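You operate a simulated robot arm through the tools that you are given. There is no shell and no other tool. Be economical: measure what you need, move in short steps, check, and stop when the job is done.

You are at the controls of a simulated robot arm. One attempt, no reset.

## Task
Crank the black bobbin full and shut it in the bobbin box.
Fine: seat it in the winder's cup, clutch to Wind, crank till Full lights, clutch Free before lifting; lid back on; box, cones, other bobbins untouched.

Only the result counts: the job must be done as asked and must still hold three seconds after the hand-in. Knocking over, shifting, dropping, spilling or breaking anything else fails it. A push-on lid holds only when it is set on centred and level and pressed home; a screw cap is set on level and turned clockwise until tight.

## Robot
A 7-joint arm with a two-finger parallel gripper, fixed in place. Base frame: the origin is at the foot of the arm, x ahead of it, y to its left, z up; the work surface is at about z = 0.8. Lengths are in m, angles in rad, forces in N, time in s.
With the tool pointing down near the work surface it reaches from about 0.24 to 0.68 m from the base axis. Its first joint turns from -1.152 to 1.152 rad. Payload 2.4 kg.
The TCP is the grasp point between the finger pads, 0.03 m short of the fingertips. In the tool frame z runs along the fingers and y along their closing line. The gripper opens to 0.094 m. The fingers are 0.028 m wide and 0.01 m thick; the gripper's body (0.05 by 0.096 m) begins 0.055 m behind the TCP.
Orientation is that of the tool frame in the base frame, as a unit quaternion [x, y, z, w]. With the fingers straight down and closing along the base's y, the tool's x points along the base's -x, its y along +y and its z along -z.

## Interface
- The arm moves only by the tool arm_command. Its argument "rows" is a list of rows, each a list of 7 numbers: the gripper command, from -1 (fully open) to 1 (shut), values between in proportion, then the shift along the tool's x, y, z in units of 30 mm (1.0 is 30 mm), then the turn, a rotation vector about the tool's x, y, z in units of 8 degrees (1.0 is 8 degrees). In form: [[hand, dx, dy, dz, ax, ay, az], ...]. A call has 1 to 10 rows; each row shifts and turns the commanded pose from where the row before left it, along the tool's axes as they then stand. A call with a number of a shift or a turn outside -1 to 1 is refused whole. Rows are played at 5 a second. More than 0.05 m and 0.15 rad between two rows, or a gripper value outside its range, and nothing of the call is played. Where a pose cannot be reached the arm comes as near as it can. A force on the tool above 40 N (or 10 N above the force at the start of the call, whichever is more), or a blocked arm, ends the call early, and 0.2 s more pass. The fingers move at their own pace (about 0.153 m/s each) and stop on an object; they squeeze with about 43 N. The grip force told is the motor's: it shows also when the fingers shut on nothing. Time passes only in rows, and 0.2 s behind the last, so rows that do not move let the fingers close. The reply holds the time, the measured pose of the TCP, the force on the tool along the base axes, the opening and the grip force, in the units named above and with some noise, with the torque about the TCP (base axes, N m) and any sound that the robot's microphone picked up.
- Cameras (640 x 400 px; columns grow to the right, rows downward): "scene" is fixed at [0.038, 0.4831, 1.4279]; the picture's right is [-0.71, -0.70, 0.00], its down [-0.51, 0.51, -0.70] and it looks along [0.49, -0.49, -0.72] (base axes); focal length 353 px, centre (320, 200). "wrist" rides on the gripper at [0.076, 0.014, -0.102] in the tool frame; the picture's right is [-0.18, 0.98, 0.00], its down [-0.75, -0.14, -0.64] and it looks along [-0.63, -0.12, 0.77] (tool axes); focal length 243 px, centre (320, 200). There is no depth. A picture from a camera that has moved, and an enlarged one, comes with that camera's place and axes in the base frame and with its lens.
- snapshot(camera): a new picture of that camera. The clock stands still meanwhile.
- enlarge(camera, box): a new picture of the part [left, top, right, bottom] of that camera's present view, enlarged. The clock stands still meanwhile.
- job_done(): hands the job in; it is judged then, once.

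Work in short steps. Places have to be worked out from the pictures, the camera data and where the tool is seen: move nearer, look again, correct. Check each grasp and each placing, and mend what went wrong. You have 120 turns and 76 pictures in all, those below and enlarged ones among them. Open the gripper and draw the arm clear of the work before you hand the job in, unless the task says otherwise; then end with one line.

The tools are called after "Emit:" by a JSON object that holds its "name" and its "arguments". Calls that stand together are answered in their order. arm_command: Moves the arm, as the interface text tells. Its arguments: {"type":"object","properties":{"rows":{"type":"array"}},"required":["rows"]} The other tools are called the same way: snapshot (camera) takes a picture; enlarge (camera, box) takes an enlarged picture of a part of a camera's view; job_done () hands the job in.

At the start:

```text
time: 0.0
ee_pos: [0.4302, 0.0651, 1.0984]
orientation: [0.0, 1.0, 0.0, 0.001]
force: [-0.3, -0.5, -0.2]
ft_torque: [-0.02, 0.04, 0.02]
opening: 0.0936
finger_force: 0.2
```

scene: 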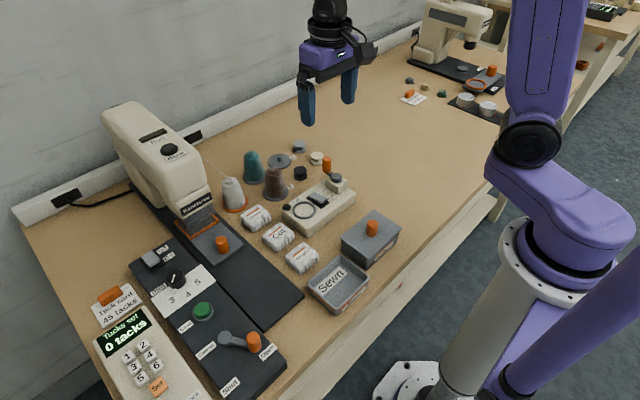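
wrist: 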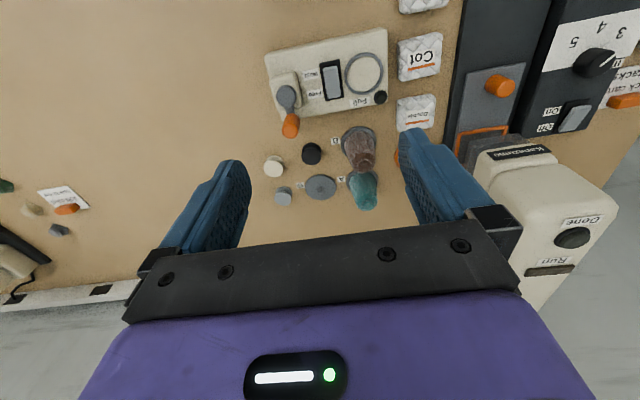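

I start by taking close looks at the winder, the bobbins and the box.

Emit:
{"name": "enlarge", "arguments": {"camera": "scene", "box": [230, 130, 410, 310]}}

Emit:
{"name": "enlarge", "arguments": {"camera": "wrist", "box": [240, 20, 420, 220]}}

```text
2.22 times, centred on (320, 220) of scene
camera zoom: at [0.038, 0.4831, 1.4279], right [-0.71, -0.7, 0.0], down [-0.51, 0.51, -0.7], along [0.49, -0.49, -0.72], focal length 784 px, centre (320, 156)
```

zoom: 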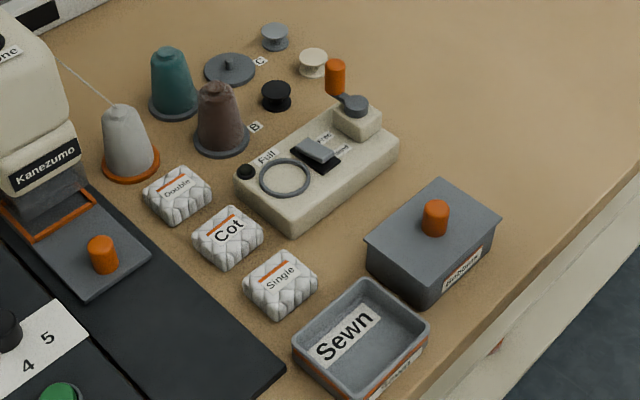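

```text
2.00 times, centred on (330, 120) of wrist
camera zoom: at [0.3531, 0.0792, 1.2014], right [0.18, 0.98, 0.0], down [0.75, -0.14, 0.64], along [0.63, -0.12, -0.77], focal length 485 px, centre (300, 360)
```

zoom: 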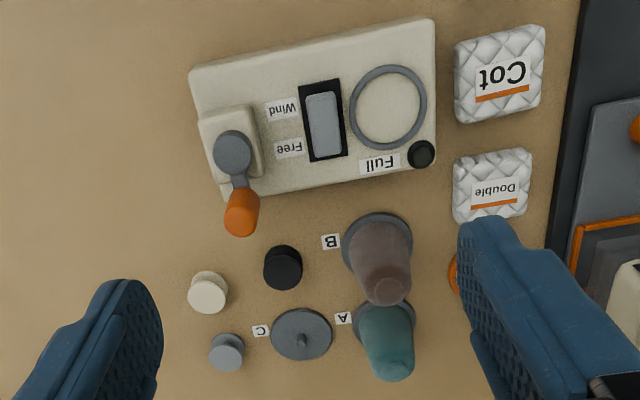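

Estimated places: the black bobbin is near (0.56, 0.02), the winder cup near (0.44, 0.125) and the box knob near (0.29, 0.085). I'm moving the wrist camera closer to the winder.

Emit:
{"name": "arm_command", "arguments": {"rows": [[-1, 0.62, 0.27, 0.72, 0, 0, 0], [-1, 0.62, 0.27, 0.72, 0, 0, 0], [-1, 0.62, 0.27, 0.72, 0, 0, 0], [-1, 0.62, 0.27, 0.72, 0, 0, 0], [-1, 0.62, 0.27, 0.72, 0, 0, 0]]}}

Emit:
{"name": "snapshot", "arguments": {"camera": "wrist"}}

```text
time: 1.2
ee_pos: [0.3371, 0.1052, 0.9916]
orientation: [0.0, 1.0, -0.001, 0.0]
force: [-1.3, 0.7, 0.3]
ft_torque: [0.01, 0.02, 0.02]
opening: 0.0943
finger_force: 0.1
```

```text
71 pictures are left
camera wrist: at [0.2594, 0.1194, 1.093], right [0.18, 0.98, 0.0], down [0.75, -0.14, 0.64], along [0.63, -0.12, -0.77], focal length 243 px, centre (320, 200)
```

wrist: 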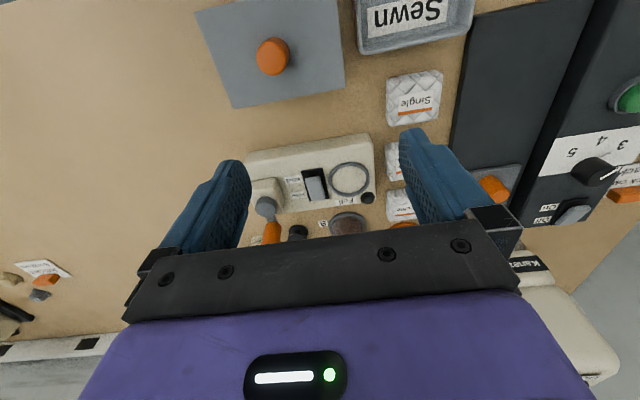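

Emit:
{"name": "enlarge", "arguments": {"camera": "wrist", "box": [230, 120, 390, 245]}}

Emit:
{"name": "enlarge", "arguments": {"camera": "scene", "box": [270, 140, 370, 240]}}

```text
3.20 times, centred on (310, 182) of wrist
camera zoom: at [0.2594, 0.1194, 1.093], right [0.18, 0.98, 0.0], down [0.75, -0.14, 0.64], along [0.63, -0.12, -0.77], focal length 776 px, centre (352, 256)
```

zoom: 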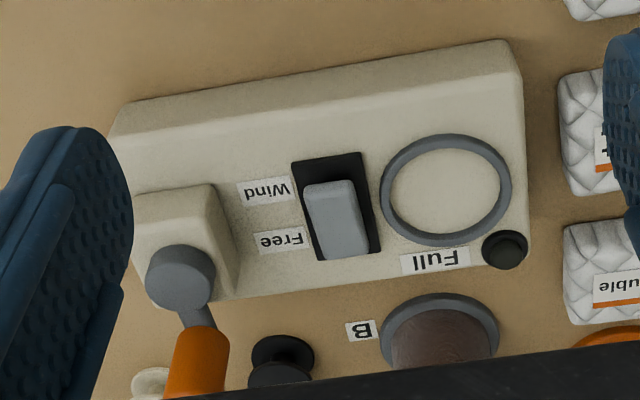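

```text
4.00 times, centred on (320, 190) of scene
camera zoom: at [0.0381, 0.483, 1.4279], right [-0.71, -0.7, 0.0], down [-0.51, 0.51, -0.7], along [0.49, -0.49, -0.72], focal length 1410 px, centre (320, 240)
```

zoom: 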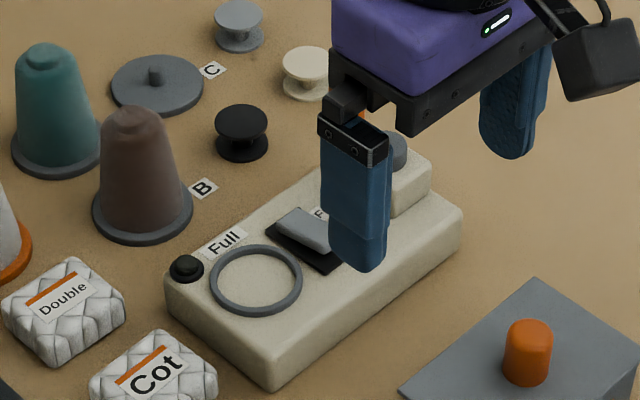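

The clutch appears to stand toward Free. Next is a closer look at the black bobbin.

Emit:
{"name": "arm_command", "arguments": {"rows": [[-1, -0.905, -0.36, 0.175, 0, 0, 0], [-1, -0.905, -0.36, 0.175, 0, 0, 0], [-1, -0.905, -0.36, 0.175, 0, 0, 0], [-1, -0.905, -0.36, 0.175, 0, 0, 0], [-1, -0.905, -0.36, 0.175, 0, 0, 0], [-1, -0.905, -0.36, 0.175, 0, 0, 0]]}}

Emit:
{"name": "snapshot", "arguments": {"camera": "wrist"}}

Emit:
{"name": "enlarge", "arguments": {"camera": "scene", "box": [270, 130, 390, 250]}}

```text
time: 2.6
ee_pos: [0.5018, 0.0405, 0.9605]
orientation: [0.0, 1.0, 0.0, 0.0]
force: [0.8, 0.2, 0.4]
ft_torque: [0.0, 0.01, 0.04]
opening: 0.094
finger_force: 0.1
```

```text
68 pictures are left
camera wrist: at [0.424, 0.0539, 1.0627], right [0.18, 0.98, 0.0], down [0.75, -0.14, 0.64], along [0.63, -0.12, -0.77], focal length 243 px, centre (320, 200)
```

wrist: 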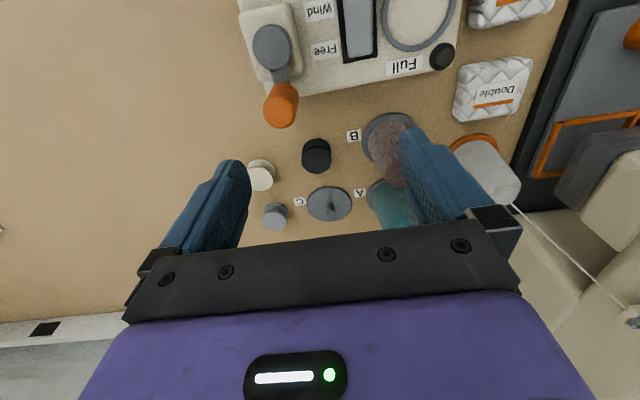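

```text
3.33 times, centred on (330, 190) of scene
camera zoom: at [0.038, 0.4831, 1.4279], right [-0.71, -0.7, 0.0], down [-0.51, 0.51, -0.7], along [0.49, -0.49, -0.72], focal length 1175 px, centre (287, 233)
```

zoom: 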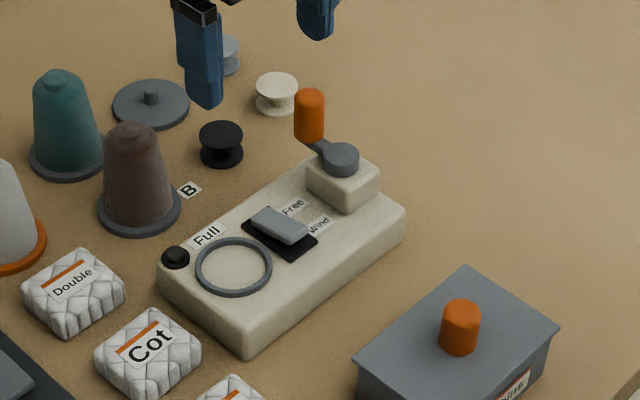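

Emit:
{"name": "enlarge", "arguments": {"camera": "wrist", "box": [240, 70, 400, 230]}}

```text
2.50 times, centred on (320, 150) of wrist
camera zoom: at [0.424, 0.0539, 1.0627], right [0.18, 0.98, 0.0], down [0.75, -0.14, 0.64], along [0.63, -0.12, -0.77], focal length 606 px, centre (320, 325)
```

zoom: 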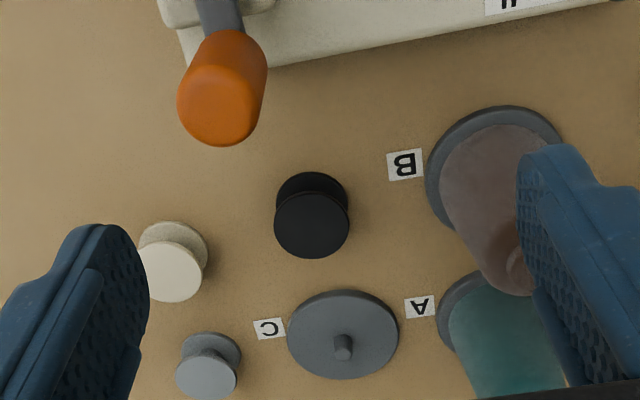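

The black bobbin is at about (0.562, 0.025), 34 mm across and 25 mm tall. I'll narrow the hand and come down above it.

Emit:
{"name": "arm_command", "arguments": {"rows": [[-0.277, -0.67, -0.16, 0, 0, 0, 0], [-0.277, -0.67, -0.16, 0.25, 0, 0, 0], [-0.277, -0.67, -0.16, 0.6, 0, 0, 0], [-0.277, 0, 0, 0.8, 0, 0, 0], [-0.277, 0, 0, 0.8, 0, 0, 0]]}}

Emit:
{"name": "snapshot", "arguments": {"camera": "wrist"}}

Emit:
{"name": "enlarge", "arguments": {"camera": "scene", "box": [270, 110, 350, 190]}}

```text
time: 3.8
ee_pos: [0.5612, 0.0261, 0.8867]
orientation: [0.0, 1.0, 0.0, -0.001]
force: [0.1, 0.2, -0.7]
ft_torque: [0.02, -0.01, 0.0]
opening: 0.06
finger_force: 0.1
```

```text
65 pictures are left
camera wrist: at [0.4845, 0.0404, 0.9888], right [0.18, 0.98, 0.0], down [0.75, -0.14, 0.64], along [0.63, -0.12, -0.77], focal length 243 px, centre (320, 200)
```

wrist: 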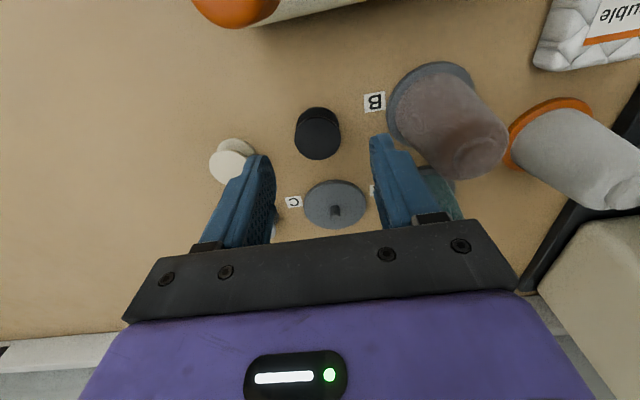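

```text
5.00 times, centred on (310, 150) of scene
camera zoom: at [0.0381, 0.4831, 1.4279], right [-0.71, -0.7, 0.0], down [-0.51, 0.51, -0.7], along [0.49, -0.49, -0.72], focal length 1763 px, centre (370, 450)
```

zoom: 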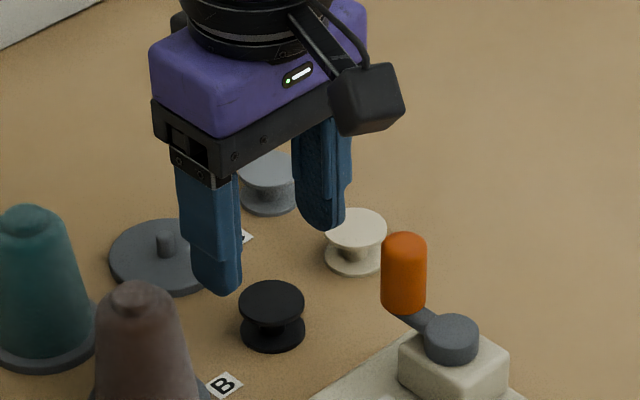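

The bobbin reads (0.563, 0.023). I'm descending to put the fingertips about 8 mm above the table, then closing.

Emit:
{"name": "arm_command", "arguments": {"rows": [[-0.277, -0.07, -0.1, 0.55, 0, 0, 0], [-0.277, 0, 0, 0.55, 0, 0, 0], [-0.277, 0, 0, 0.5, 0, 0, 0], [-0.277, 0, 0, 0, 0, 0, 0], [0.6, 0, 0, 0, 0, 0, 0], [0.6, 0, 0, 0, 0, 0, 0]]}}

Emit:
{"name": "snapshot", "arguments": {"camera": "wrist"}}

```text
time: 5.2
ee_pos: [0.5633, 0.0227, 0.8371]
orientation: [0.0, 1.0, 0.0, 0.0]
force: [0.6, 1.4, -0.1]
ft_torque: [-0.01, 0.0, -0.01]
opening: 0.0285
finger_force: 43.0
```

```text
63 pictures are left
camera wrist: at [0.4859, 0.0367, 0.9404], right [0.18, 0.98, 0.0], down [0.75, -0.14, 0.64], along [0.63, -0.12, -0.77], focal length 243 px, centre (320, 200)
```

wrist: 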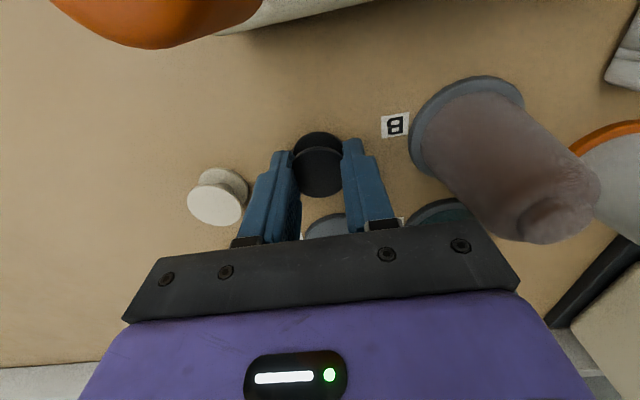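

Grasped with a 28.5 mm opening and centred. Lifting now to check the hold.

Emit:
{"name": "arm_command", "arguments": {"rows": [[0.6, 0, 0, -0.3, 0, 0, 0], [0.6, 0, 0, -0.8, 0, 0, 0], [0.6, 0, 0, -1, 0, 0, 0], [0.6, 0, 0, -1, 0, 0, 0]]}}

Emit:
{"name": "enlarge", "arguments": {"camera": "scene", "box": [270, 60, 370, 190]}}

```text
time: 6.2
ee_pos: [0.5619, 0.0231, 0.9309]
orientation: [-0.001, 1.0, -0.001, 0.0]
force: [-0.1, 0.5, -0.4]
ft_torque: [0.02, 0.02, 0.01]
opening: 0.0284
finger_force: 42.8
```

```text
3.08 times, centred on (320, 125) of scene
camera zoom: at [0.038, 0.4831, 1.4279], right [-0.71, -0.7, 0.0], down [-0.51, 0.51, -0.7], along [0.49, -0.49, -0.72], focal length 1085 px, centre (320, 431)
```

zoom: 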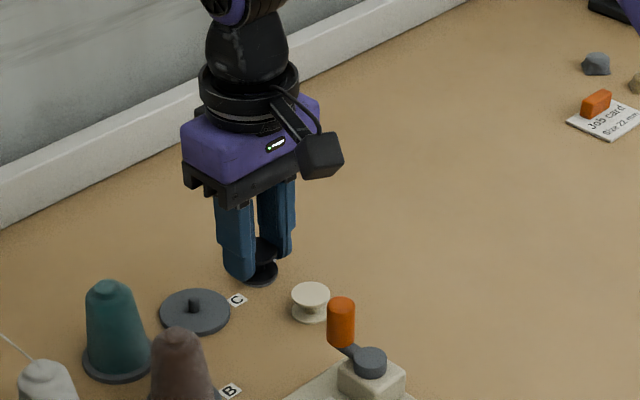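

The bobbin is held level. Carrying it over the cup.

Emit:
{"name": "arm_command", "arguments": {"rows": [[0.6, 0, 0, -1, 0, 0, 0], [0.6, 0.69, 0.555, 0, 0, 0, 0], [0.6, 0.69, 0.555, 0, 0, 0, 0], [0.6, 0.69, 0.555, 0, 0, 0, 0], [0.6, 0.69, 0.555, 0, 0, 0, 0], [0.6, 0.69, 0.555, 0, 0, 0, 0], [0.6, 0.69, 0.555, 0, 0, 0, 0]]}}

Emit:
{"name": "enlarge", "arguments": {"camera": "wrist", "box": [200, 30, 440, 190]}}

Emit:
{"name": "enlarge", "arguments": {"camera": "scene", "box": [250, 110, 370, 240]}}

```text
time: 7.8
ee_pos: [0.4374, 0.1242, 0.9628]
orientation: [0.0, 1.0, 0.0, 0.0]
force: [0.8, 0.8, -1.5]
ft_torque: [0.0, 0.03, -0.01]
opening: 0.0283
finger_force: 42.7
```

```text
2.50 times, centred on (320, 110) of wrist
camera zoom: at [0.3608, 0.1374, 1.0641], right [0.18, 0.98, 0.0], down [0.75, -0.14, 0.64], along [0.63, -0.12, -0.77], focal length 606 px, centre (320, 425)
```

zoom: 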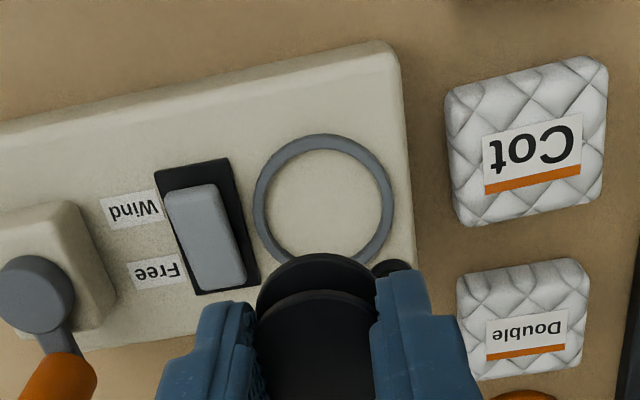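

```text
3.08 times, centred on (310, 175) of scene
camera zoom: at [0.0381, 0.483, 1.4279], right [-0.71, -0.7, 0.0], down [-0.51, 0.51, -0.7], along [0.49, -0.49, -0.72], focal length 1085 px, centre (351, 277)
```

zoom: 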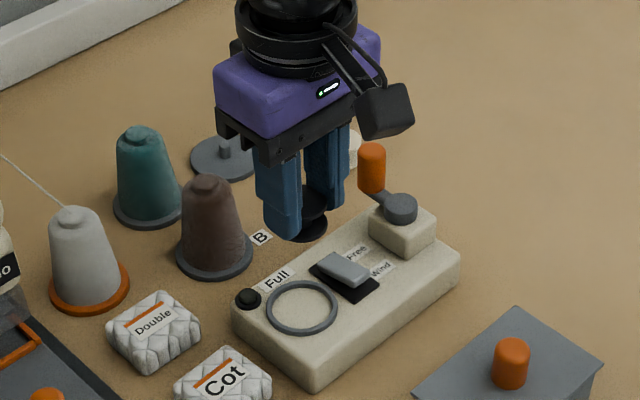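

The ring centre comes out near (0.4405, 0.123, 0.84). Lowering partway and checking the alignment.

Emit:
{"name": "arm_command", "arguments": {"rows": [[0.6, -0.1, -0.03, 0.6, 0, 0, 0], [0.6, 0, 0, 0.8, 0, 0, 0], [0.6, 0, 0, 0.8, 0, 0, 0]]}}

Emit:
{"name": "enlarge", "arguments": {"camera": "wrist", "box": [200, 50, 440, 210]}}

Emit:
{"name": "enlarge", "arguments": {"camera": "scene", "box": [250, 130, 370, 240]}}

```text
time: 8.6
ee_pos: [0.4427, 0.1223, 0.8955]
orientation: [0.0, 1.0, 0.001, -0.001]
force: [-0.6, 0.5, -0.6]
ft_torque: [-0.01, 0.02, 0.01]
opening: 0.0285
finger_force: 43.2
```

```text
2.50 times, centred on (320, 130) of wrist
camera zoom: at [0.3645, 0.1365, 0.9974], right [0.18, 0.98, 0.0], down [0.75, -0.14, 0.64], along [0.63, -0.12, -0.77], focal length 606 px, centre (320, 375)
```

zoom: 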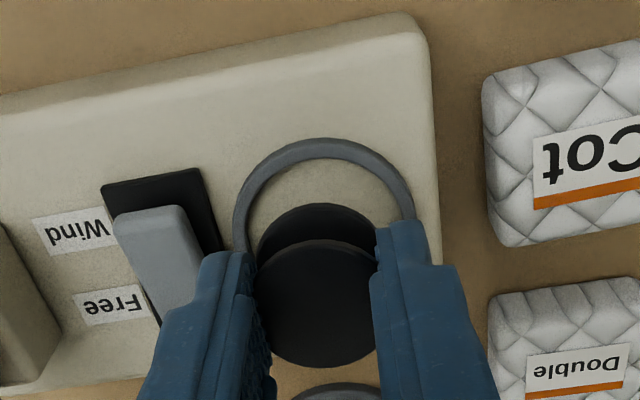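

```text
3.64 times, centred on (310, 185) of scene
camera zoom: at [0.038, 0.4831, 1.4279], right [-0.71, -0.7, 0.0], down [-0.51, 0.51, -0.7], along [0.49, -0.49, -0.72], focal length 1282 px, centre (356, 254)
```

zoom: 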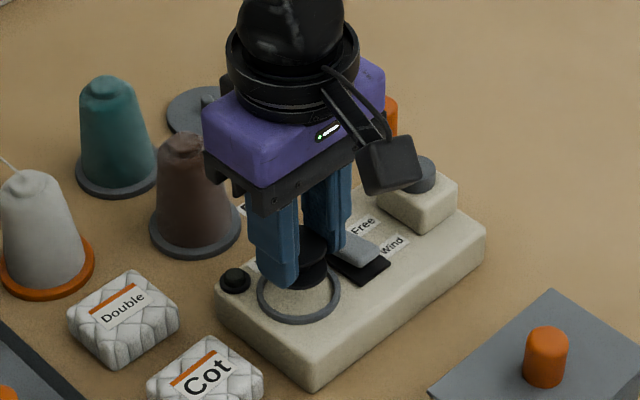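

The bobbin sits about 5 mm toward −x of the ring centre. I'm correcting that and lowering to just above the ring.

Emit:
{"name": "arm_command", "arguments": {"rows": [[0.6, -0.17, 0.03, 0.2, 0, 0, 0], [0.6, 0, 0, 0.2, 0, 0, 0]]}}

Emit:
{"name": "enlarge", "arguments": {"camera": "wrist", "box": [200, 60, 440, 220]}}

Emit:
{"name": "enlarge", "arguments": {"camera": "scene", "box": [270, 150, 350, 230]}}

```text
time: 9.2
ee_pos: [0.4471, 0.1241, 0.8815]
orientation: [0.0, 1.0, -0.001, 0.0]
force: [-0.5, 0.0, 0.2]
ft_torque: [0.0, 0.0, 0.0]
opening: 0.0284
finger_force: 43.2
```

```text
2.50 times, centred on (320, 140) of wrist
camera zoom: at [0.3696, 0.1379, 0.9855], right [0.18, 0.98, 0.0], down [0.75, -0.14, 0.64], along [0.63, -0.12, -0.77], focal length 606 px, centre (320, 350)
```

zoom: 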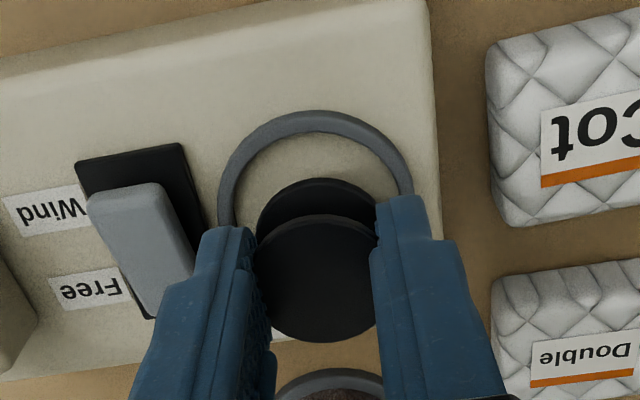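

```text
5.00 times, centred on (310, 190) of scene
camera zoom: at [0.038, 0.4831, 1.4279], right [-0.71, -0.7, 0.0], down [-0.51, 0.51, -0.7], along [0.49, -0.49, -0.72], focal length 1763 px, centre (370, 250)
```

zoom: 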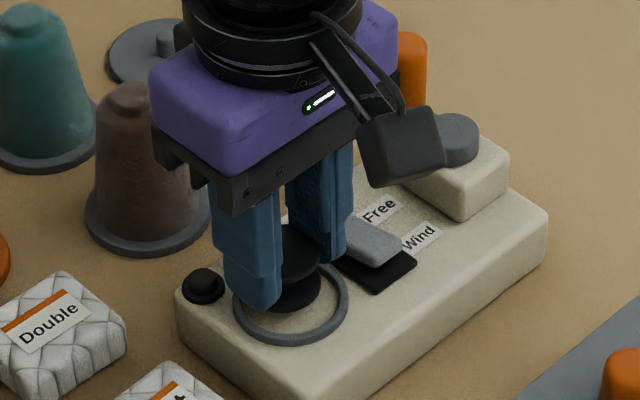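

Both views put the bobbin about 3–4 mm too far in +x, so I'm correcting and lowering gently to the floor of the cup.

Emit:
{"name": "arm_command", "arguments": {"rows": [[0.6, 0.12, 0.03, 0.1, 0, 0, 0], [0.6, 0, 0, 0.1, 0, 0, 0], [0.6, 0, 0, 0.05, 0, 0, 0], [0.6, 0, 0, 0.05, 0, 0, 0]]}}

Emit:
{"name": "enlarge", "arguments": {"camera": "wrist", "box": [200, 60, 440, 220]}}

Emit:
{"name": "enlarge", "arguments": {"camera": "scene", "box": [270, 150, 350, 230]}}

```text
time: 10.2
ee_pos: [0.4428, 0.1245, 0.8731]
orientation: [0.001, 1.0, 0.0, 0.0]
force: [0.2, 0.3, -0.5]
ft_torque: [0.02, 0.03, -0.01]
opening: 0.0286
finger_force: 43.0
```

```text
2.50 times, centred on (320, 140) of wrist
camera zoom: at [0.366, 0.1387, 0.9769], right [0.18, 0.98, 0.0], down [0.75, -0.14, 0.64], along [0.63, -0.12, -0.77], focal length 606 px, centre (320, 350)
```

zoom: 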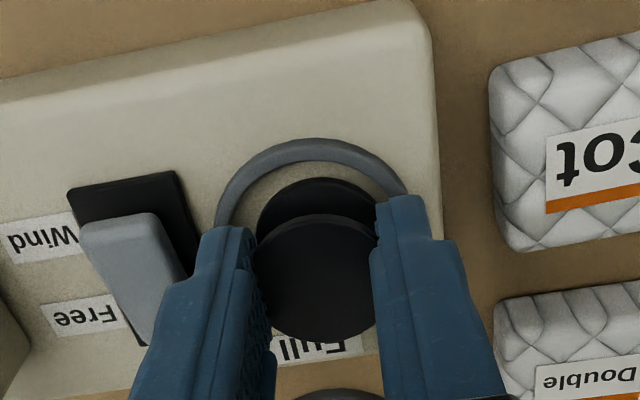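

```text
5.00 times, centred on (310, 190) of scene
camera zoom: at [0.038, 0.4831, 1.4279], right [-0.71, -0.7, 0.0], down [-0.51, 0.51, -0.7], along [0.49, -0.49, -0.72], focal length 1763 px, centre (370, 250)
```

zoom: 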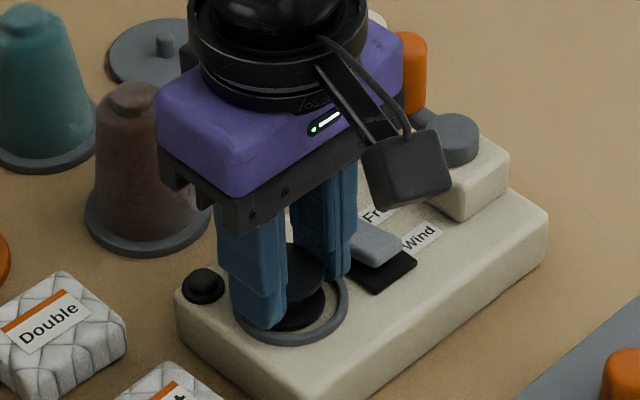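

The bobbin is nearly concentric with the ring, with no contact yet. I'll lower in fine steps until the force rises.

Emit:
{"name": "arm_command", "arguments": {"rows": [[0.6, 0.03, -0.03, 0.06, 0, 0, 0], [0.6, 0, 0, 0.06, 0, 0, 0], [0.6, 0, 0, 0, 0, 0, 0]]}}

```text
time: 11.0
ee_pos: [0.4427, 0.1235, 0.871]
orientation: [0.001, 1.0, -0.001, 0.0]
force: [-0.7, -2.5, 18.7]
ft_torque: [-0.1, -0.04, 0.0]
opening: 0.0289
finger_force: 42.9
```

Contact with 18.7 N at TCP z 0.871, close to the expected floor height. I'll relax the push and open slightly.

Emit:
{"name": "arm_command", "arguments": {"rows": [[0.6, 0, 0, -0.08, 0, 0, 0], [0.2, 0, 0, 0, 0, 0, 0], [0.2, 0, 0, 0, 0, 0, 0]]}}

Emit:
{"name": "enlarge", "arguments": {"camera": "wrist", "box": [200, 60, 440, 220]}}

Emit:
{"name": "enlarge", "arguments": {"camera": "scene", "box": [270, 150, 350, 230]}}

```text
time: 11.8
ee_pos: [0.4428, 0.123, 0.8728]
orientation: [0.001, 1.0, -0.001, 0.0]
force: [0.2, -1.2, -0.4]
ft_torque: [0.01, -0.01, 0.05]
opening: 0.0378
finger_force: 0.0
```

```text
2.50 times, centred on (320, 140) of wrist
camera zoom: at [0.3651, 0.1375, 0.9757], right [0.18, 0.98, 0.0], down [0.75, -0.14, 0.64], along [0.63, -0.12, -0.77], focal length 606 px, centre (320, 350)
```

zoom: 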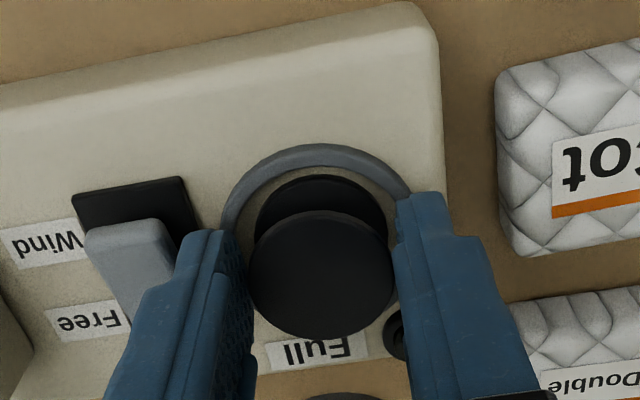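

```text
5.00 times, centred on (310, 190) of scene
camera zoom: at [0.038, 0.4831, 1.4279], right [-0.71, -0.7, 0.0], down [-0.51, 0.51, -0.7], along [0.49, -0.49, -0.72], focal length 1763 px, centre (370, 250)
```

zoom: 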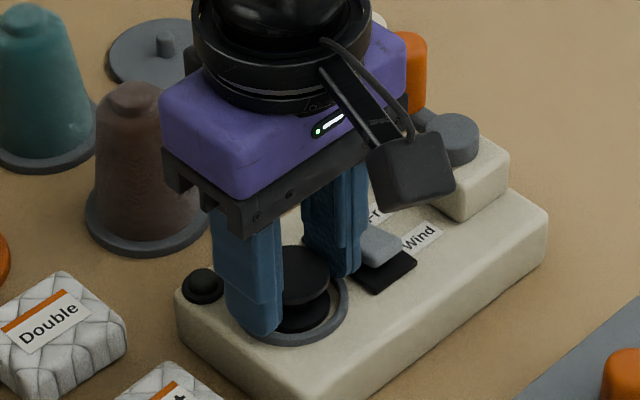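

Released. I'm lifting clear to see the bobbin in the cup.

Emit:
{"name": "arm_command", "arguments": {"rows": [[0.2, 0, 0, -0.5, 0, 0, 0], [0.2, 0, 0, -1, 0, 0, 0], [0.2, 0, 0, -1, 0, 0, 0], [0.2, 0.6, -0.4, -0.5, 0, 0, 0], [0.2, 0.6, -0.4, 0, 0, 0, 0], [0.2, 0, -0.3, 0, 0, 0, 0]]}}

Emit:
{"name": "enlarge", "arguments": {"camera": "wrist", "box": [200, 60, 440, 220]}}

Emit:
{"name": "enlarge", "arguments": {"camera": "scene", "box": [270, 150, 370, 230]}}

```text
time: 13.2
ee_pos: [0.4059, 0.0906, 0.9622]
orientation: [0.0, 1.0, 0.001, 0.0]
force: [-0.7, 0.2, 0.8]
ft_torque: [0.03, -0.01, -0.04]
opening: 0.0374
finger_force: 0.0
```

```text
2.50 times, centred on (320, 140) of wrist
camera zoom: at [0.3285, 0.1049, 1.0659], right [0.18, 0.98, 0.0], down [0.75, -0.14, 0.64], along [0.63, -0.12, -0.77], focal length 606 px, centre (320, 350)
```

zoom: 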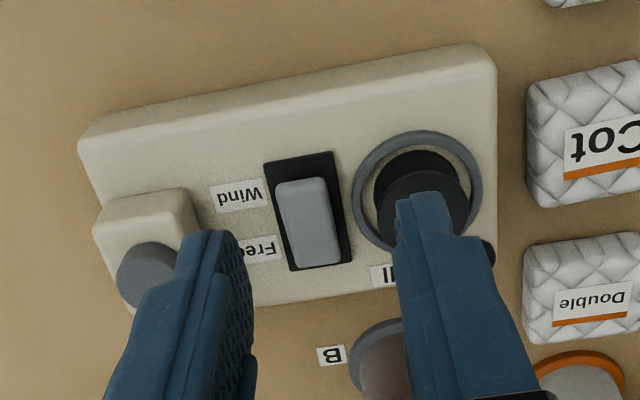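

```text
5.00 times, centred on (320, 190) of scene
camera zoom: at [0.038, 0.4831, 1.4279], right [-0.71, -0.7, 0.0], down [-0.51, 0.51, -0.7], along [0.49, -0.49, -0.72], focal length 1763 px, centre (320, 250)
```

zoom: 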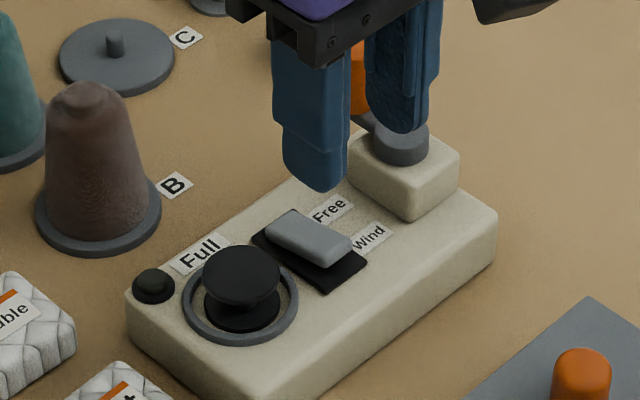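

The bobbin is seated and upright. The clutch is a rocker with its Free end down and its Wind end raised near (0.425, 0.080). I'll shut the fingers and place them above the Wind end.

Emit:
{"name": "arm_command", "arguments": {"rows": [[1, -0.3, -0.18, 0, 0, 0, 0], [1, -0.3, -0.18, 0.5, 0, 0, 0], [1, 0, 0, 0.7, 0, 0, 0], [1, 0, 0, 0.7, 0, 0, 0], [1, 0, 0, 0, 0, 0, 0]]}}

Emit:
{"name": "enlarge", "arguments": {"camera": "wrist", "box": [200, 60, 440, 220]}}

Emit:
{"name": "enlarge", "arguments": {"camera": "scene", "box": [270, 150, 370, 230]}}

```text
time: 14.4
ee_pos: [0.4233, 0.0797, 0.9053]
orientation: [0.0, 1.0, 0.0, 0.0]
force: [-0.2, -0.3, 0.5]
ft_torque: [-0.02, -0.01, 0.0]
opening: 0.0
finger_force: 33.1
```

```text
2.50 times, centred on (320, 140) of wrist
camera zoom: at [0.3473, 0.0942, 1.0085], right [0.18, 0.98, 0.0], down [0.75, -0.14, 0.64], along [0.63, -0.12, -0.77], focal length 606 px, centre (320, 350)
```

zoom: 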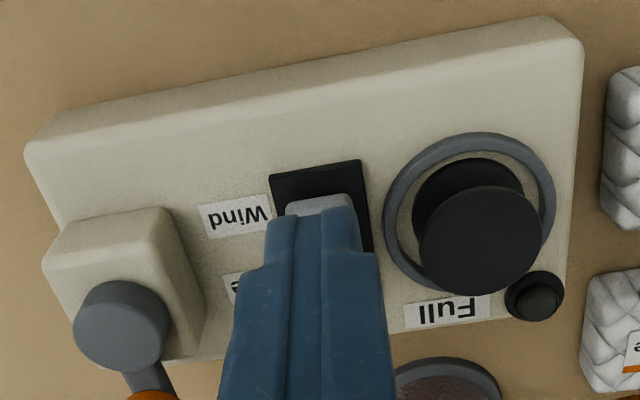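

```text
5.00 times, centred on (320, 190) of scene
camera zoom: at [0.0381, 0.4831, 1.4279], right [-0.71, -0.7, 0.0], down [-0.51, 0.51, -0.7], along [0.49, -0.49, -0.72], focal length 1763 px, centre (320, 250)
```

zoom: 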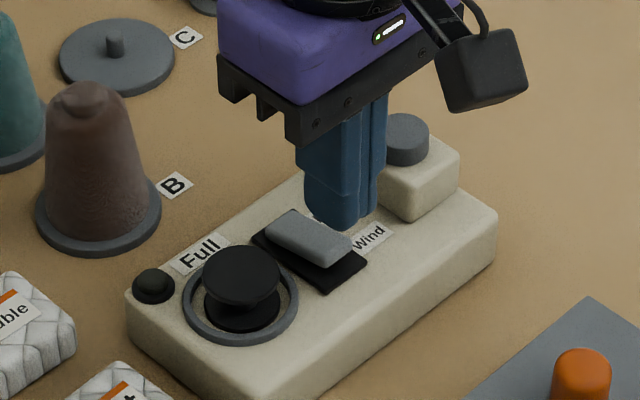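

The fingers are lined up over the Wind end. Pressing down in small steps.

Emit:
{"name": "arm_command", "arguments": {"rows": [[1, 0.13, 0, 0.4, 0, 0, 0], [1, 0, 0, 0.25, 0, 0, 0], [1, 0, 0, 0.15, 0, 0, 0], [1, 0, 0, 0.15, 0, 0, 0], [1, 0, 0, 0.1, 0, 0, 0]]}}

Emit:
{"name": "enlarge", "arguments": {"camera": "scene", "box": [270, 150, 370, 230]}}

```text
time: 15.6
ee_pos: [0.4209, 0.0801, 0.8774]
orientation: [0.0, 1.0, 0.0, 0.001]
force: [-3.8, -0.8, 13.9]
ft_torque: [-0.04, -0.09, -0.15]
opening: 0.0001
finger_force: 33.0
stopped in row 5: the force on the tool passed its limit at 49 N (the readings are from after the stop); the commanded pose is now the measured one
```

```text
5.00 times, centred on (320, 190) of scene
camera zoom: at [0.0377, 0.483, 1.428], right [-0.71, -0.7, 0.0], down [-0.5, 0.51, -0.7], along [0.49, -0.49, -0.72], focal length 1763 px, centre (320, 250)
```

zoom: 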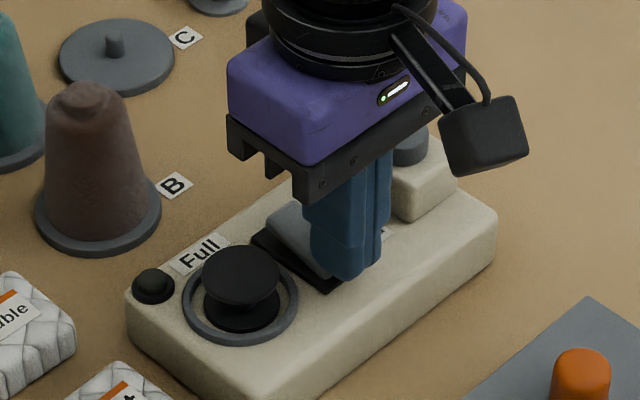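

The force limit was reached. Lifting to see whether the rocker flipped.

Emit:
{"name": "arm_command", "arguments": {"rows": [[1, 0, 0, -0.5, 0, 0, 0], [1, 0.5, 0, -1, 0, 0, 0], [1, 0.5, -0.5, -0.5, 0, 0, 0], [1, 0.3, -0.7, 0, 0, 0, 0]]}}

Emit:
{"name": "enlarge", "arguments": {"camera": "scene", "box": [270, 150, 370, 230]}}

Emit:
{"name": "enlarge", "arguments": {"camera": "wrist", "box": [200, 60, 440, 220]}}

```text
time: 16.6
ee_pos: [0.3822, 0.0441, 0.9357]
orientation: [0.0, 1.0, -0.001, 0.001]
force: [0.2, 0.0, 0.3]
ft_torque: [-0.01, 0.01, -0.01]
opening: 0.0
finger_force: 33.3
```

```text
5.00 times, centred on (320, 190) of scene
camera zoom: at [0.038, 0.4831, 1.4279], right [-0.71, -0.7, 0.0], down [-0.51, 0.51, -0.7], along [0.49, -0.49, -0.72], focal length 1763 px, centre (320, 250)
```

zoom: 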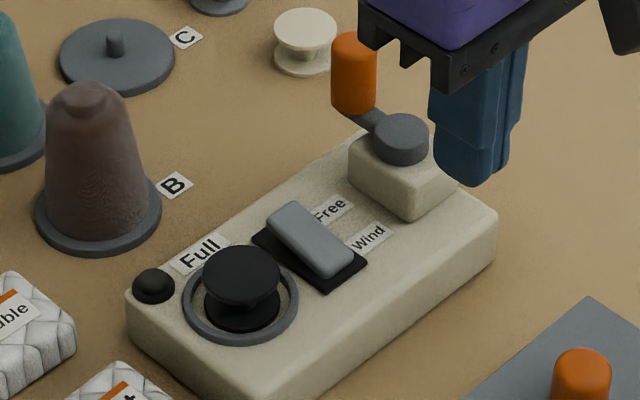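

```text
2.50 times, centred on (320, 140) of wrist
camera zoom: at [0.3052, 0.0575, 1.0385], right [0.18, 0.98, 0.0], down [0.75, -0.14, 0.64], along [0.63, -0.12, -0.77], focal length 606 px, centre (320, 350)
```

zoom: 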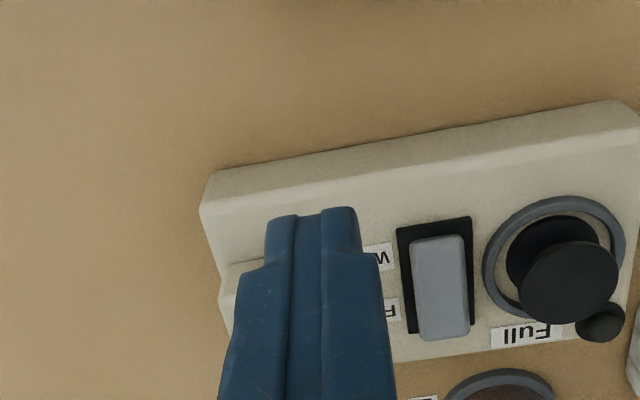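

The clutch is now at Wind. I'm moving to view the crank hub and knob.

Emit:
{"name": "arm_command", "arguments": {"rows": [[1, 0, 0, -0.75, 0, 0, 0], [1, -0.4, 0.2, -0.75, 0, 0, 0], [1, -0.6, 0.4, 0, 0, 0, 0], [1, -0.6, 0.43, 0, 0, 0, 0]]}}

Emit:
{"name": "enlarge", "arguments": {"camera": "wrist", "box": [180, 60, 420, 220]}}

```text
time: 17.6
ee_pos: [0.4291, 0.074, 0.9821]
orientation: [0.0, 1.0, 0.0, 0.001]
force: [0.2, -0.3, -0.5]
ft_torque: [0.01, -0.02, 0.05]
opening: 0.0001
finger_force: 32.9
```

```text
2.50 times, centred on (300, 140) of wrist
camera zoom: at [0.3528, 0.089, 1.084], right [0.18, 0.98, 0.0], down [0.75, -0.14, 0.64], along [0.63, -0.12, -0.77], focal length 606 px, centre (370, 350)
```

zoom: 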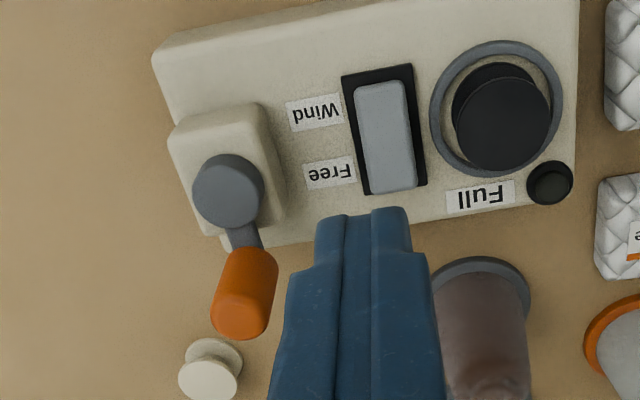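

The hub is at about (0.445, 0.016) and the knob at about (0.479, 0.0155), with its top near z = 0.90. I'm going above the knob with a 42 mm opening.

Emit:
{"name": "arm_command", "arguments": {"rows": [[0.1, -0.6, -0.65, 0, 0, 0, 0], [0.1, -0.6, -0.65, 0, 0, 0, 0], [0.1, -0.47, -0.65, 0, 0, 0, 0], [0.1, 0, 0, 0.6, 0, 0, 0], [0.1, 0, 0, 0.6, 0, 0, 0]]}}

Emit:
{"name": "enlarge", "arguments": {"camera": "wrist", "box": [200, 40, 440, 200]}}

Emit:
{"name": "enlarge", "arguments": {"camera": "scene", "box": [280, 120, 380, 220]}}

```text
time: 18.8
ee_pos: [0.4804, 0.0153, 0.9461]
orientation: [0.0, 1.0, -0.001, 0.001]
force: [0.0, -0.4, 0.3]
ft_torque: [-0.02, 0.0, -0.03]
opening: 0.0424
finger_force: 0.0
```

```text
2.50 times, centred on (320, 120) of wrist
camera zoom: at [0.4031, 0.0302, 1.0478], right [0.18, 0.98, 0.0], down [0.75, -0.14, 0.64], along [0.63, -0.12, -0.77], focal length 606 px, centre (320, 400)
```

zoom: 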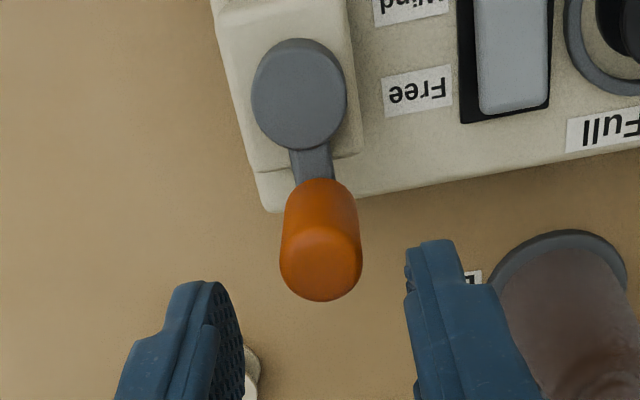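

```text
4.00 times, centred on (330, 170) of scene
camera zoom: at [0.0381, 0.483, 1.4279], right [-0.71, -0.7, 0.0], down [-0.51, 0.51, -0.7], along [0.49, -0.49, -0.72], focal length 1410 px, centre (280, 320)
```

zoom: 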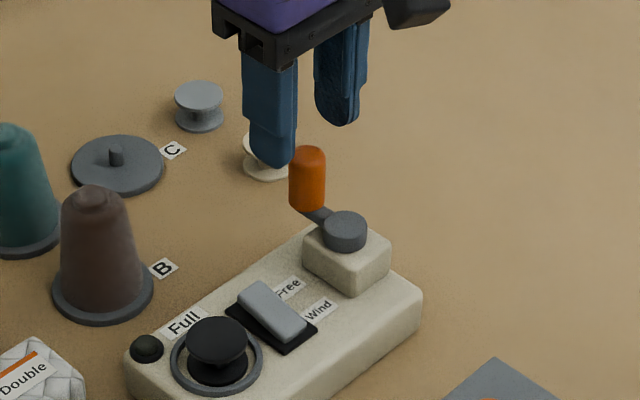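

The knob reads about (0.476, 0.016) and the hub (0.444, 0.016), so the radius is about 32 mm. Descending and gripping the knob.

Emit:
{"name": "arm_command", "arguments": {"rows": [[0.1, 0.15, 0.03, 0.4, 0, 0, 0], [0.1, 0, 0, 0.5, 0, 0, 0], [0.1, 0, 0, 0.44, 0, 0, 0], [0.53, 0, 0, 0, 0, 0, 0], [0.62, 0, 0, 0, 0, 0, 0]]}}

Emit:
{"name": "enlarge", "arguments": {"camera": "wrist", "box": [200, 40, 440, 200]}}

Emit:
{"name": "enlarge", "arguments": {"camera": "scene", "box": [280, 120, 380, 220]}}

```text
time: 20.0
ee_pos: [0.4757, 0.0174, 0.9057]
orientation: [0.0, 1.0, 0.0, 0.001]
force: [-0.1, 0.3, -1.8]
ft_torque: [-0.03, -0.15, 0.01]
opening: 0.0211
finger_force: 45.0
```

```text
2.50 times, centred on (320, 120) of wrist
camera zoom: at [0.3983, 0.0315, 1.0077], right [0.18, 0.98, 0.0], down [0.75, -0.14, 0.64], along [0.63, -0.12, -0.77], focal length 606 px, centre (320, 400)
```

zoom: 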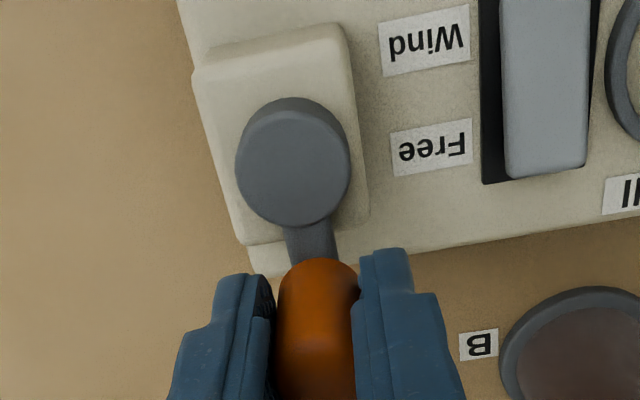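

```text
4.00 times, centred on (330, 170) of scene
camera zoom: at [0.0381, 0.4831, 1.4279], right [-0.71, -0.7, 0.0], down [-0.51, 0.51, -0.7], along [0.49, -0.49, -0.72], focal length 1410 px, centre (280, 320)
```

zoom: 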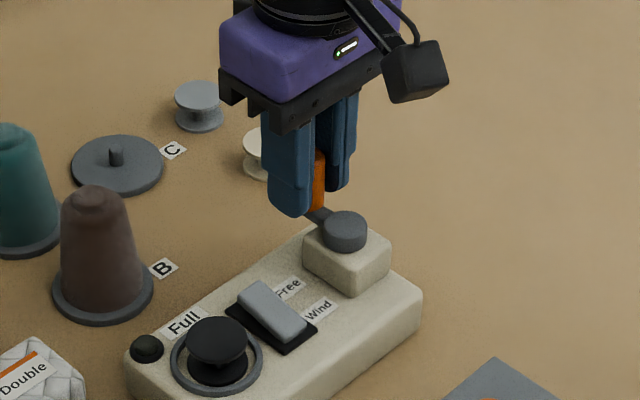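

The knob is gripped (21 mm). I'm trying a quarter turn clockwise as seen from above, watching the force.

Emit:
{"name": "arm_command", "arguments": {"rows": [[0.62, 0.143, -0.533, 0, 0, 0, 0], [0.62, 0.39, -0.39, 0, 0, 0, 0], [0.62, 0.533, -0.143, 0, 0, 0, 0]]}}

Emit:
{"name": "enlarge", "arguments": {"camera": "wrist", "box": [200, 40, 440, 200]}}

Emit:
{"name": "enlarge", "arguments": {"camera": "scene", "box": [280, 120, 380, 220]}}

```text
time: 20.8
ee_pos: [0.4434, -0.0143, 0.9043]
orientation: [0.0, 1.0, 0.0, 0.0]
force: [0.4, -6.2, -5.8]
ft_torque: [-0.12, -0.91, 0.0]
opening: 0.0211
finger_force: 44.8
```

```text
2.50 times, centred on (320, 120) of wrist
camera zoom: at [0.3661, -0.0009, 1.0077], right [0.18, 0.98, 0.0], down [0.75, -0.14, 0.64], along [0.63, -0.12, -0.77], focal length 606 px, centre (320, 400)
```

zoom: 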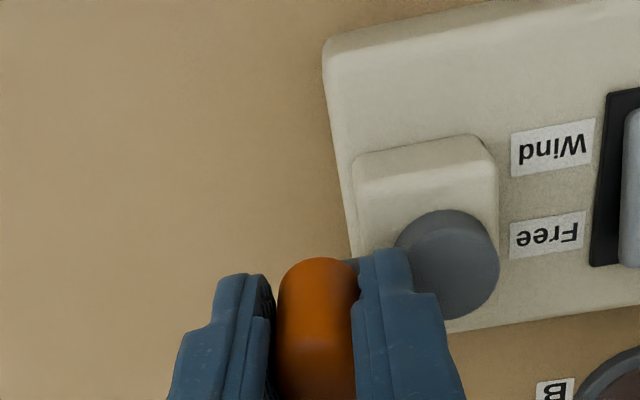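

```text
4.00 times, centred on (330, 170) of scene
camera zoom: at [0.0381, 0.4829, 1.428], right [-0.71, -0.7, 0.0], down [-0.51, 0.51, -0.7], along [0.49, -0.49, -0.72], focal length 1410 px, centre (280, 320)
```

zoom: 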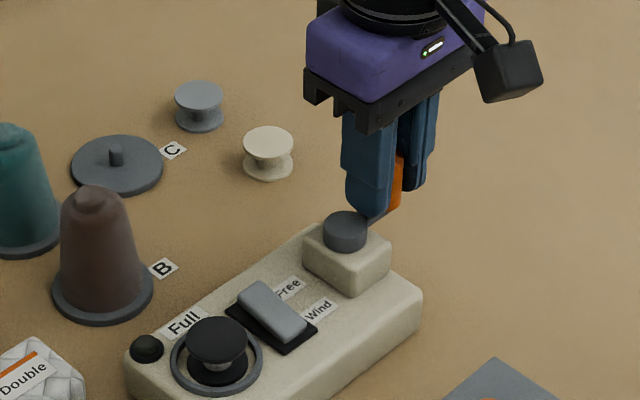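

The crank follows with low force. Completing the rest of the turn.

Emit:
{"name": "arm_command", "arguments": {"rows": [[0.62, 0.533, 0.143, 0, 0, 0, 0], [0.62, 0.39, 0.39, 0, 0, 0, 0], [0.62, 0.143, 0.533, 0, 0, 0, 0], [0.62, -0.143, 0.533, 0, 0, 0, 0], [0.62, -0.39, 0.39, 0, 0, 0, 0], [0.62, -0.533, 0.143, 0, 0, 0, 0], [0.62, -0.533, -0.143, 0, 0, 0, 0], [0.62, -0.39, -0.39, 0, 0, 0, 0], [0.62, -0.143, -0.533, 0, 0, 0, 0]]}}

Emit:
{"name": "enlarge", "arguments": {"camera": "scene", "box": [270, 130, 370, 230]}}

```text
time: 22.8
ee_pos: [0.4757, 0.0171, 0.9055]
orientation: [0.001, 1.0, 0.0, -0.001]
force: [-4.3, -0.5, -14.4]
ft_torque: [0.02, -0.99, 0.02]
opening: 0.021
finger_force: 44.8
```

```text
4.00 times, centred on (320, 180) of scene
camera zoom: at [0.0381, 0.4831, 1.4279], right [-0.71, -0.7, 0.0], down [-0.51, 0.51, -0.7], along [0.49, -0.49, -0.72], focal length 1410 px, centre (320, 280)
```

zoom: 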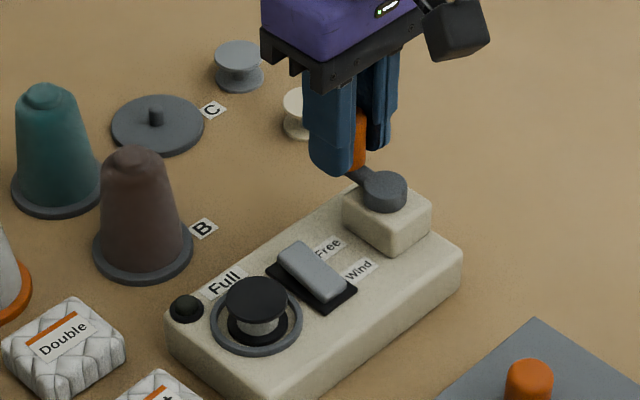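

Pale thread is building on the core, so clockwise works. Another full turn in 10 rows, easing the height slightly.

Emit:
{"name": "arm_command", "arguments": {"rows": [[0.62, 0.204, -0.627, 0.03, 0, 0, 0], [0.62, 0.533, -0.3875, 0, 0, 0, 0], [0.62, 0.659, 0, 0, 0, 0, 0], [0.62, 0.533, 0.3875, 0, 0, 0, 0], [0.62, 0.204, 0.627, 0, 0, 0, 0], [0.62, -0.204, 0.627, 0, 0, 0, 0], [0.62, -0.533, 0.3875, 0, 0, 0, 0], [0.62, -0.659, 0, 0, 0, 0, 0], [0.62, -0.533, -0.3875, 0, 0, 0, 0], [0.62, -0.204, -0.627, 0, 0, 0, 0]]}}

Emit:
{"name": "enlarge", "arguments": {"camera": "scene", "box": [270, 130, 370, 230]}}

```text
time: 25.0
ee_pos: [0.4747, 0.0177, 0.9046]
orientation: [0.001, 1.0, 0.0, 0.002]
force: [-3.5, -1.0, 21.6]
ft_torque: [-0.03, -1.08, 0.0]
opening: 0.0212
finger_force: 44.7
```

```text
4.00 times, centred on (320, 180) of scene
camera zoom: at [0.0376, 0.4831, 1.4279], right [-0.71, -0.7, 0.0], down [-0.5, 0.51, -0.7], along [0.49, -0.49, -0.72], focal length 1410 px, centre (320, 280)
```

zoom: 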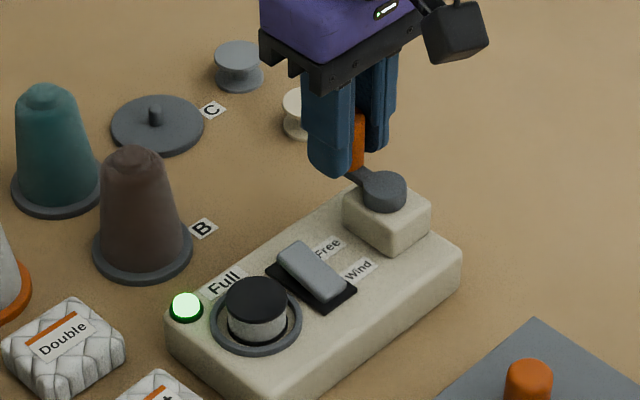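

"Full" is lit. I'm releasing the knob, rising straight up, and moving above the raised Free end of the rocker.

Emit:
{"name": "arm_command", "arguments": {"rows": [[0.1, 0, 0, 0, 0, 0, 0], [0.1, 0, 0, 0, 0, 0, 0], [0.1, 0, 0, -0.8, 0, 0, 0], [0.1, 0, 0, -0.9, 0, 0, 0], [1, 0.13, 0.7, 0, 0, 0, 0], [1, 0.13, 0.7, 0, 0, 0, 0], [1, 0.13, 0.66, 0.4, 0, 0, 0], [1, 0, 0, 0.6, 0, 0, 0]]}}

Emit:
{"name": "enlarge", "arguments": {"camera": "wrist", "box": [200, 40, 440, 200]}}

Emit:
{"name": "enlarge", "arguments": {"camera": "scene", "box": [270, 150, 370, 230]}}

```text
time: 26.8
ee_pos: [0.4642, 0.0793, 0.9247]
orientation: [0.0, 1.0, 0.001, 0.001]
force: [-0.5, 0.9, -0.4]
ft_torque: [-0.01, -0.04, -0.01]
opening: 0.0
finger_force: 33.3
```

```text
2.50 times, centred on (320, 120) of wrist
camera zoom: at [0.387, 0.0933, 1.0268], right [0.18, 0.98, 0.0], down [0.75, -0.14, 0.64], along [0.63, -0.12, -0.77], focal length 606 px, centre (320, 400)
```

zoom: 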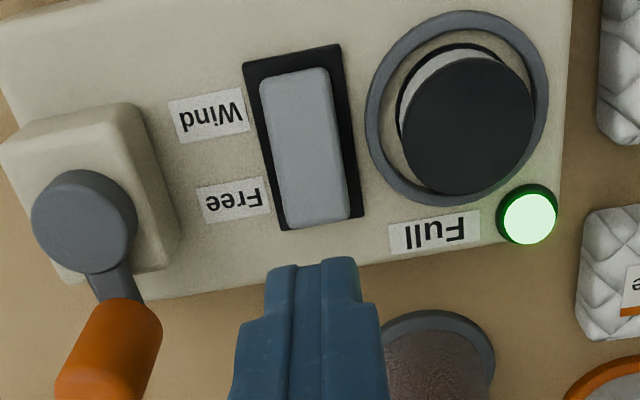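

```text
5.00 times, centred on (320, 190) of scene
camera zoom: at [0.038, 0.4831, 1.4279], right [-0.71, -0.7, 0.0], down [-0.51, 0.51, -0.7], along [0.49, -0.49, -0.72], focal length 1763 px, centre (320, 250)
```

zoom: 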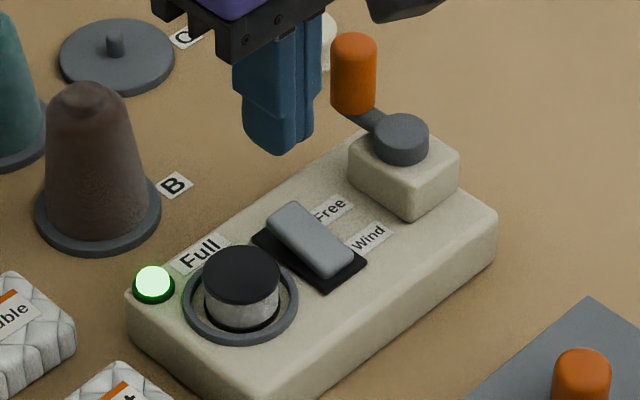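

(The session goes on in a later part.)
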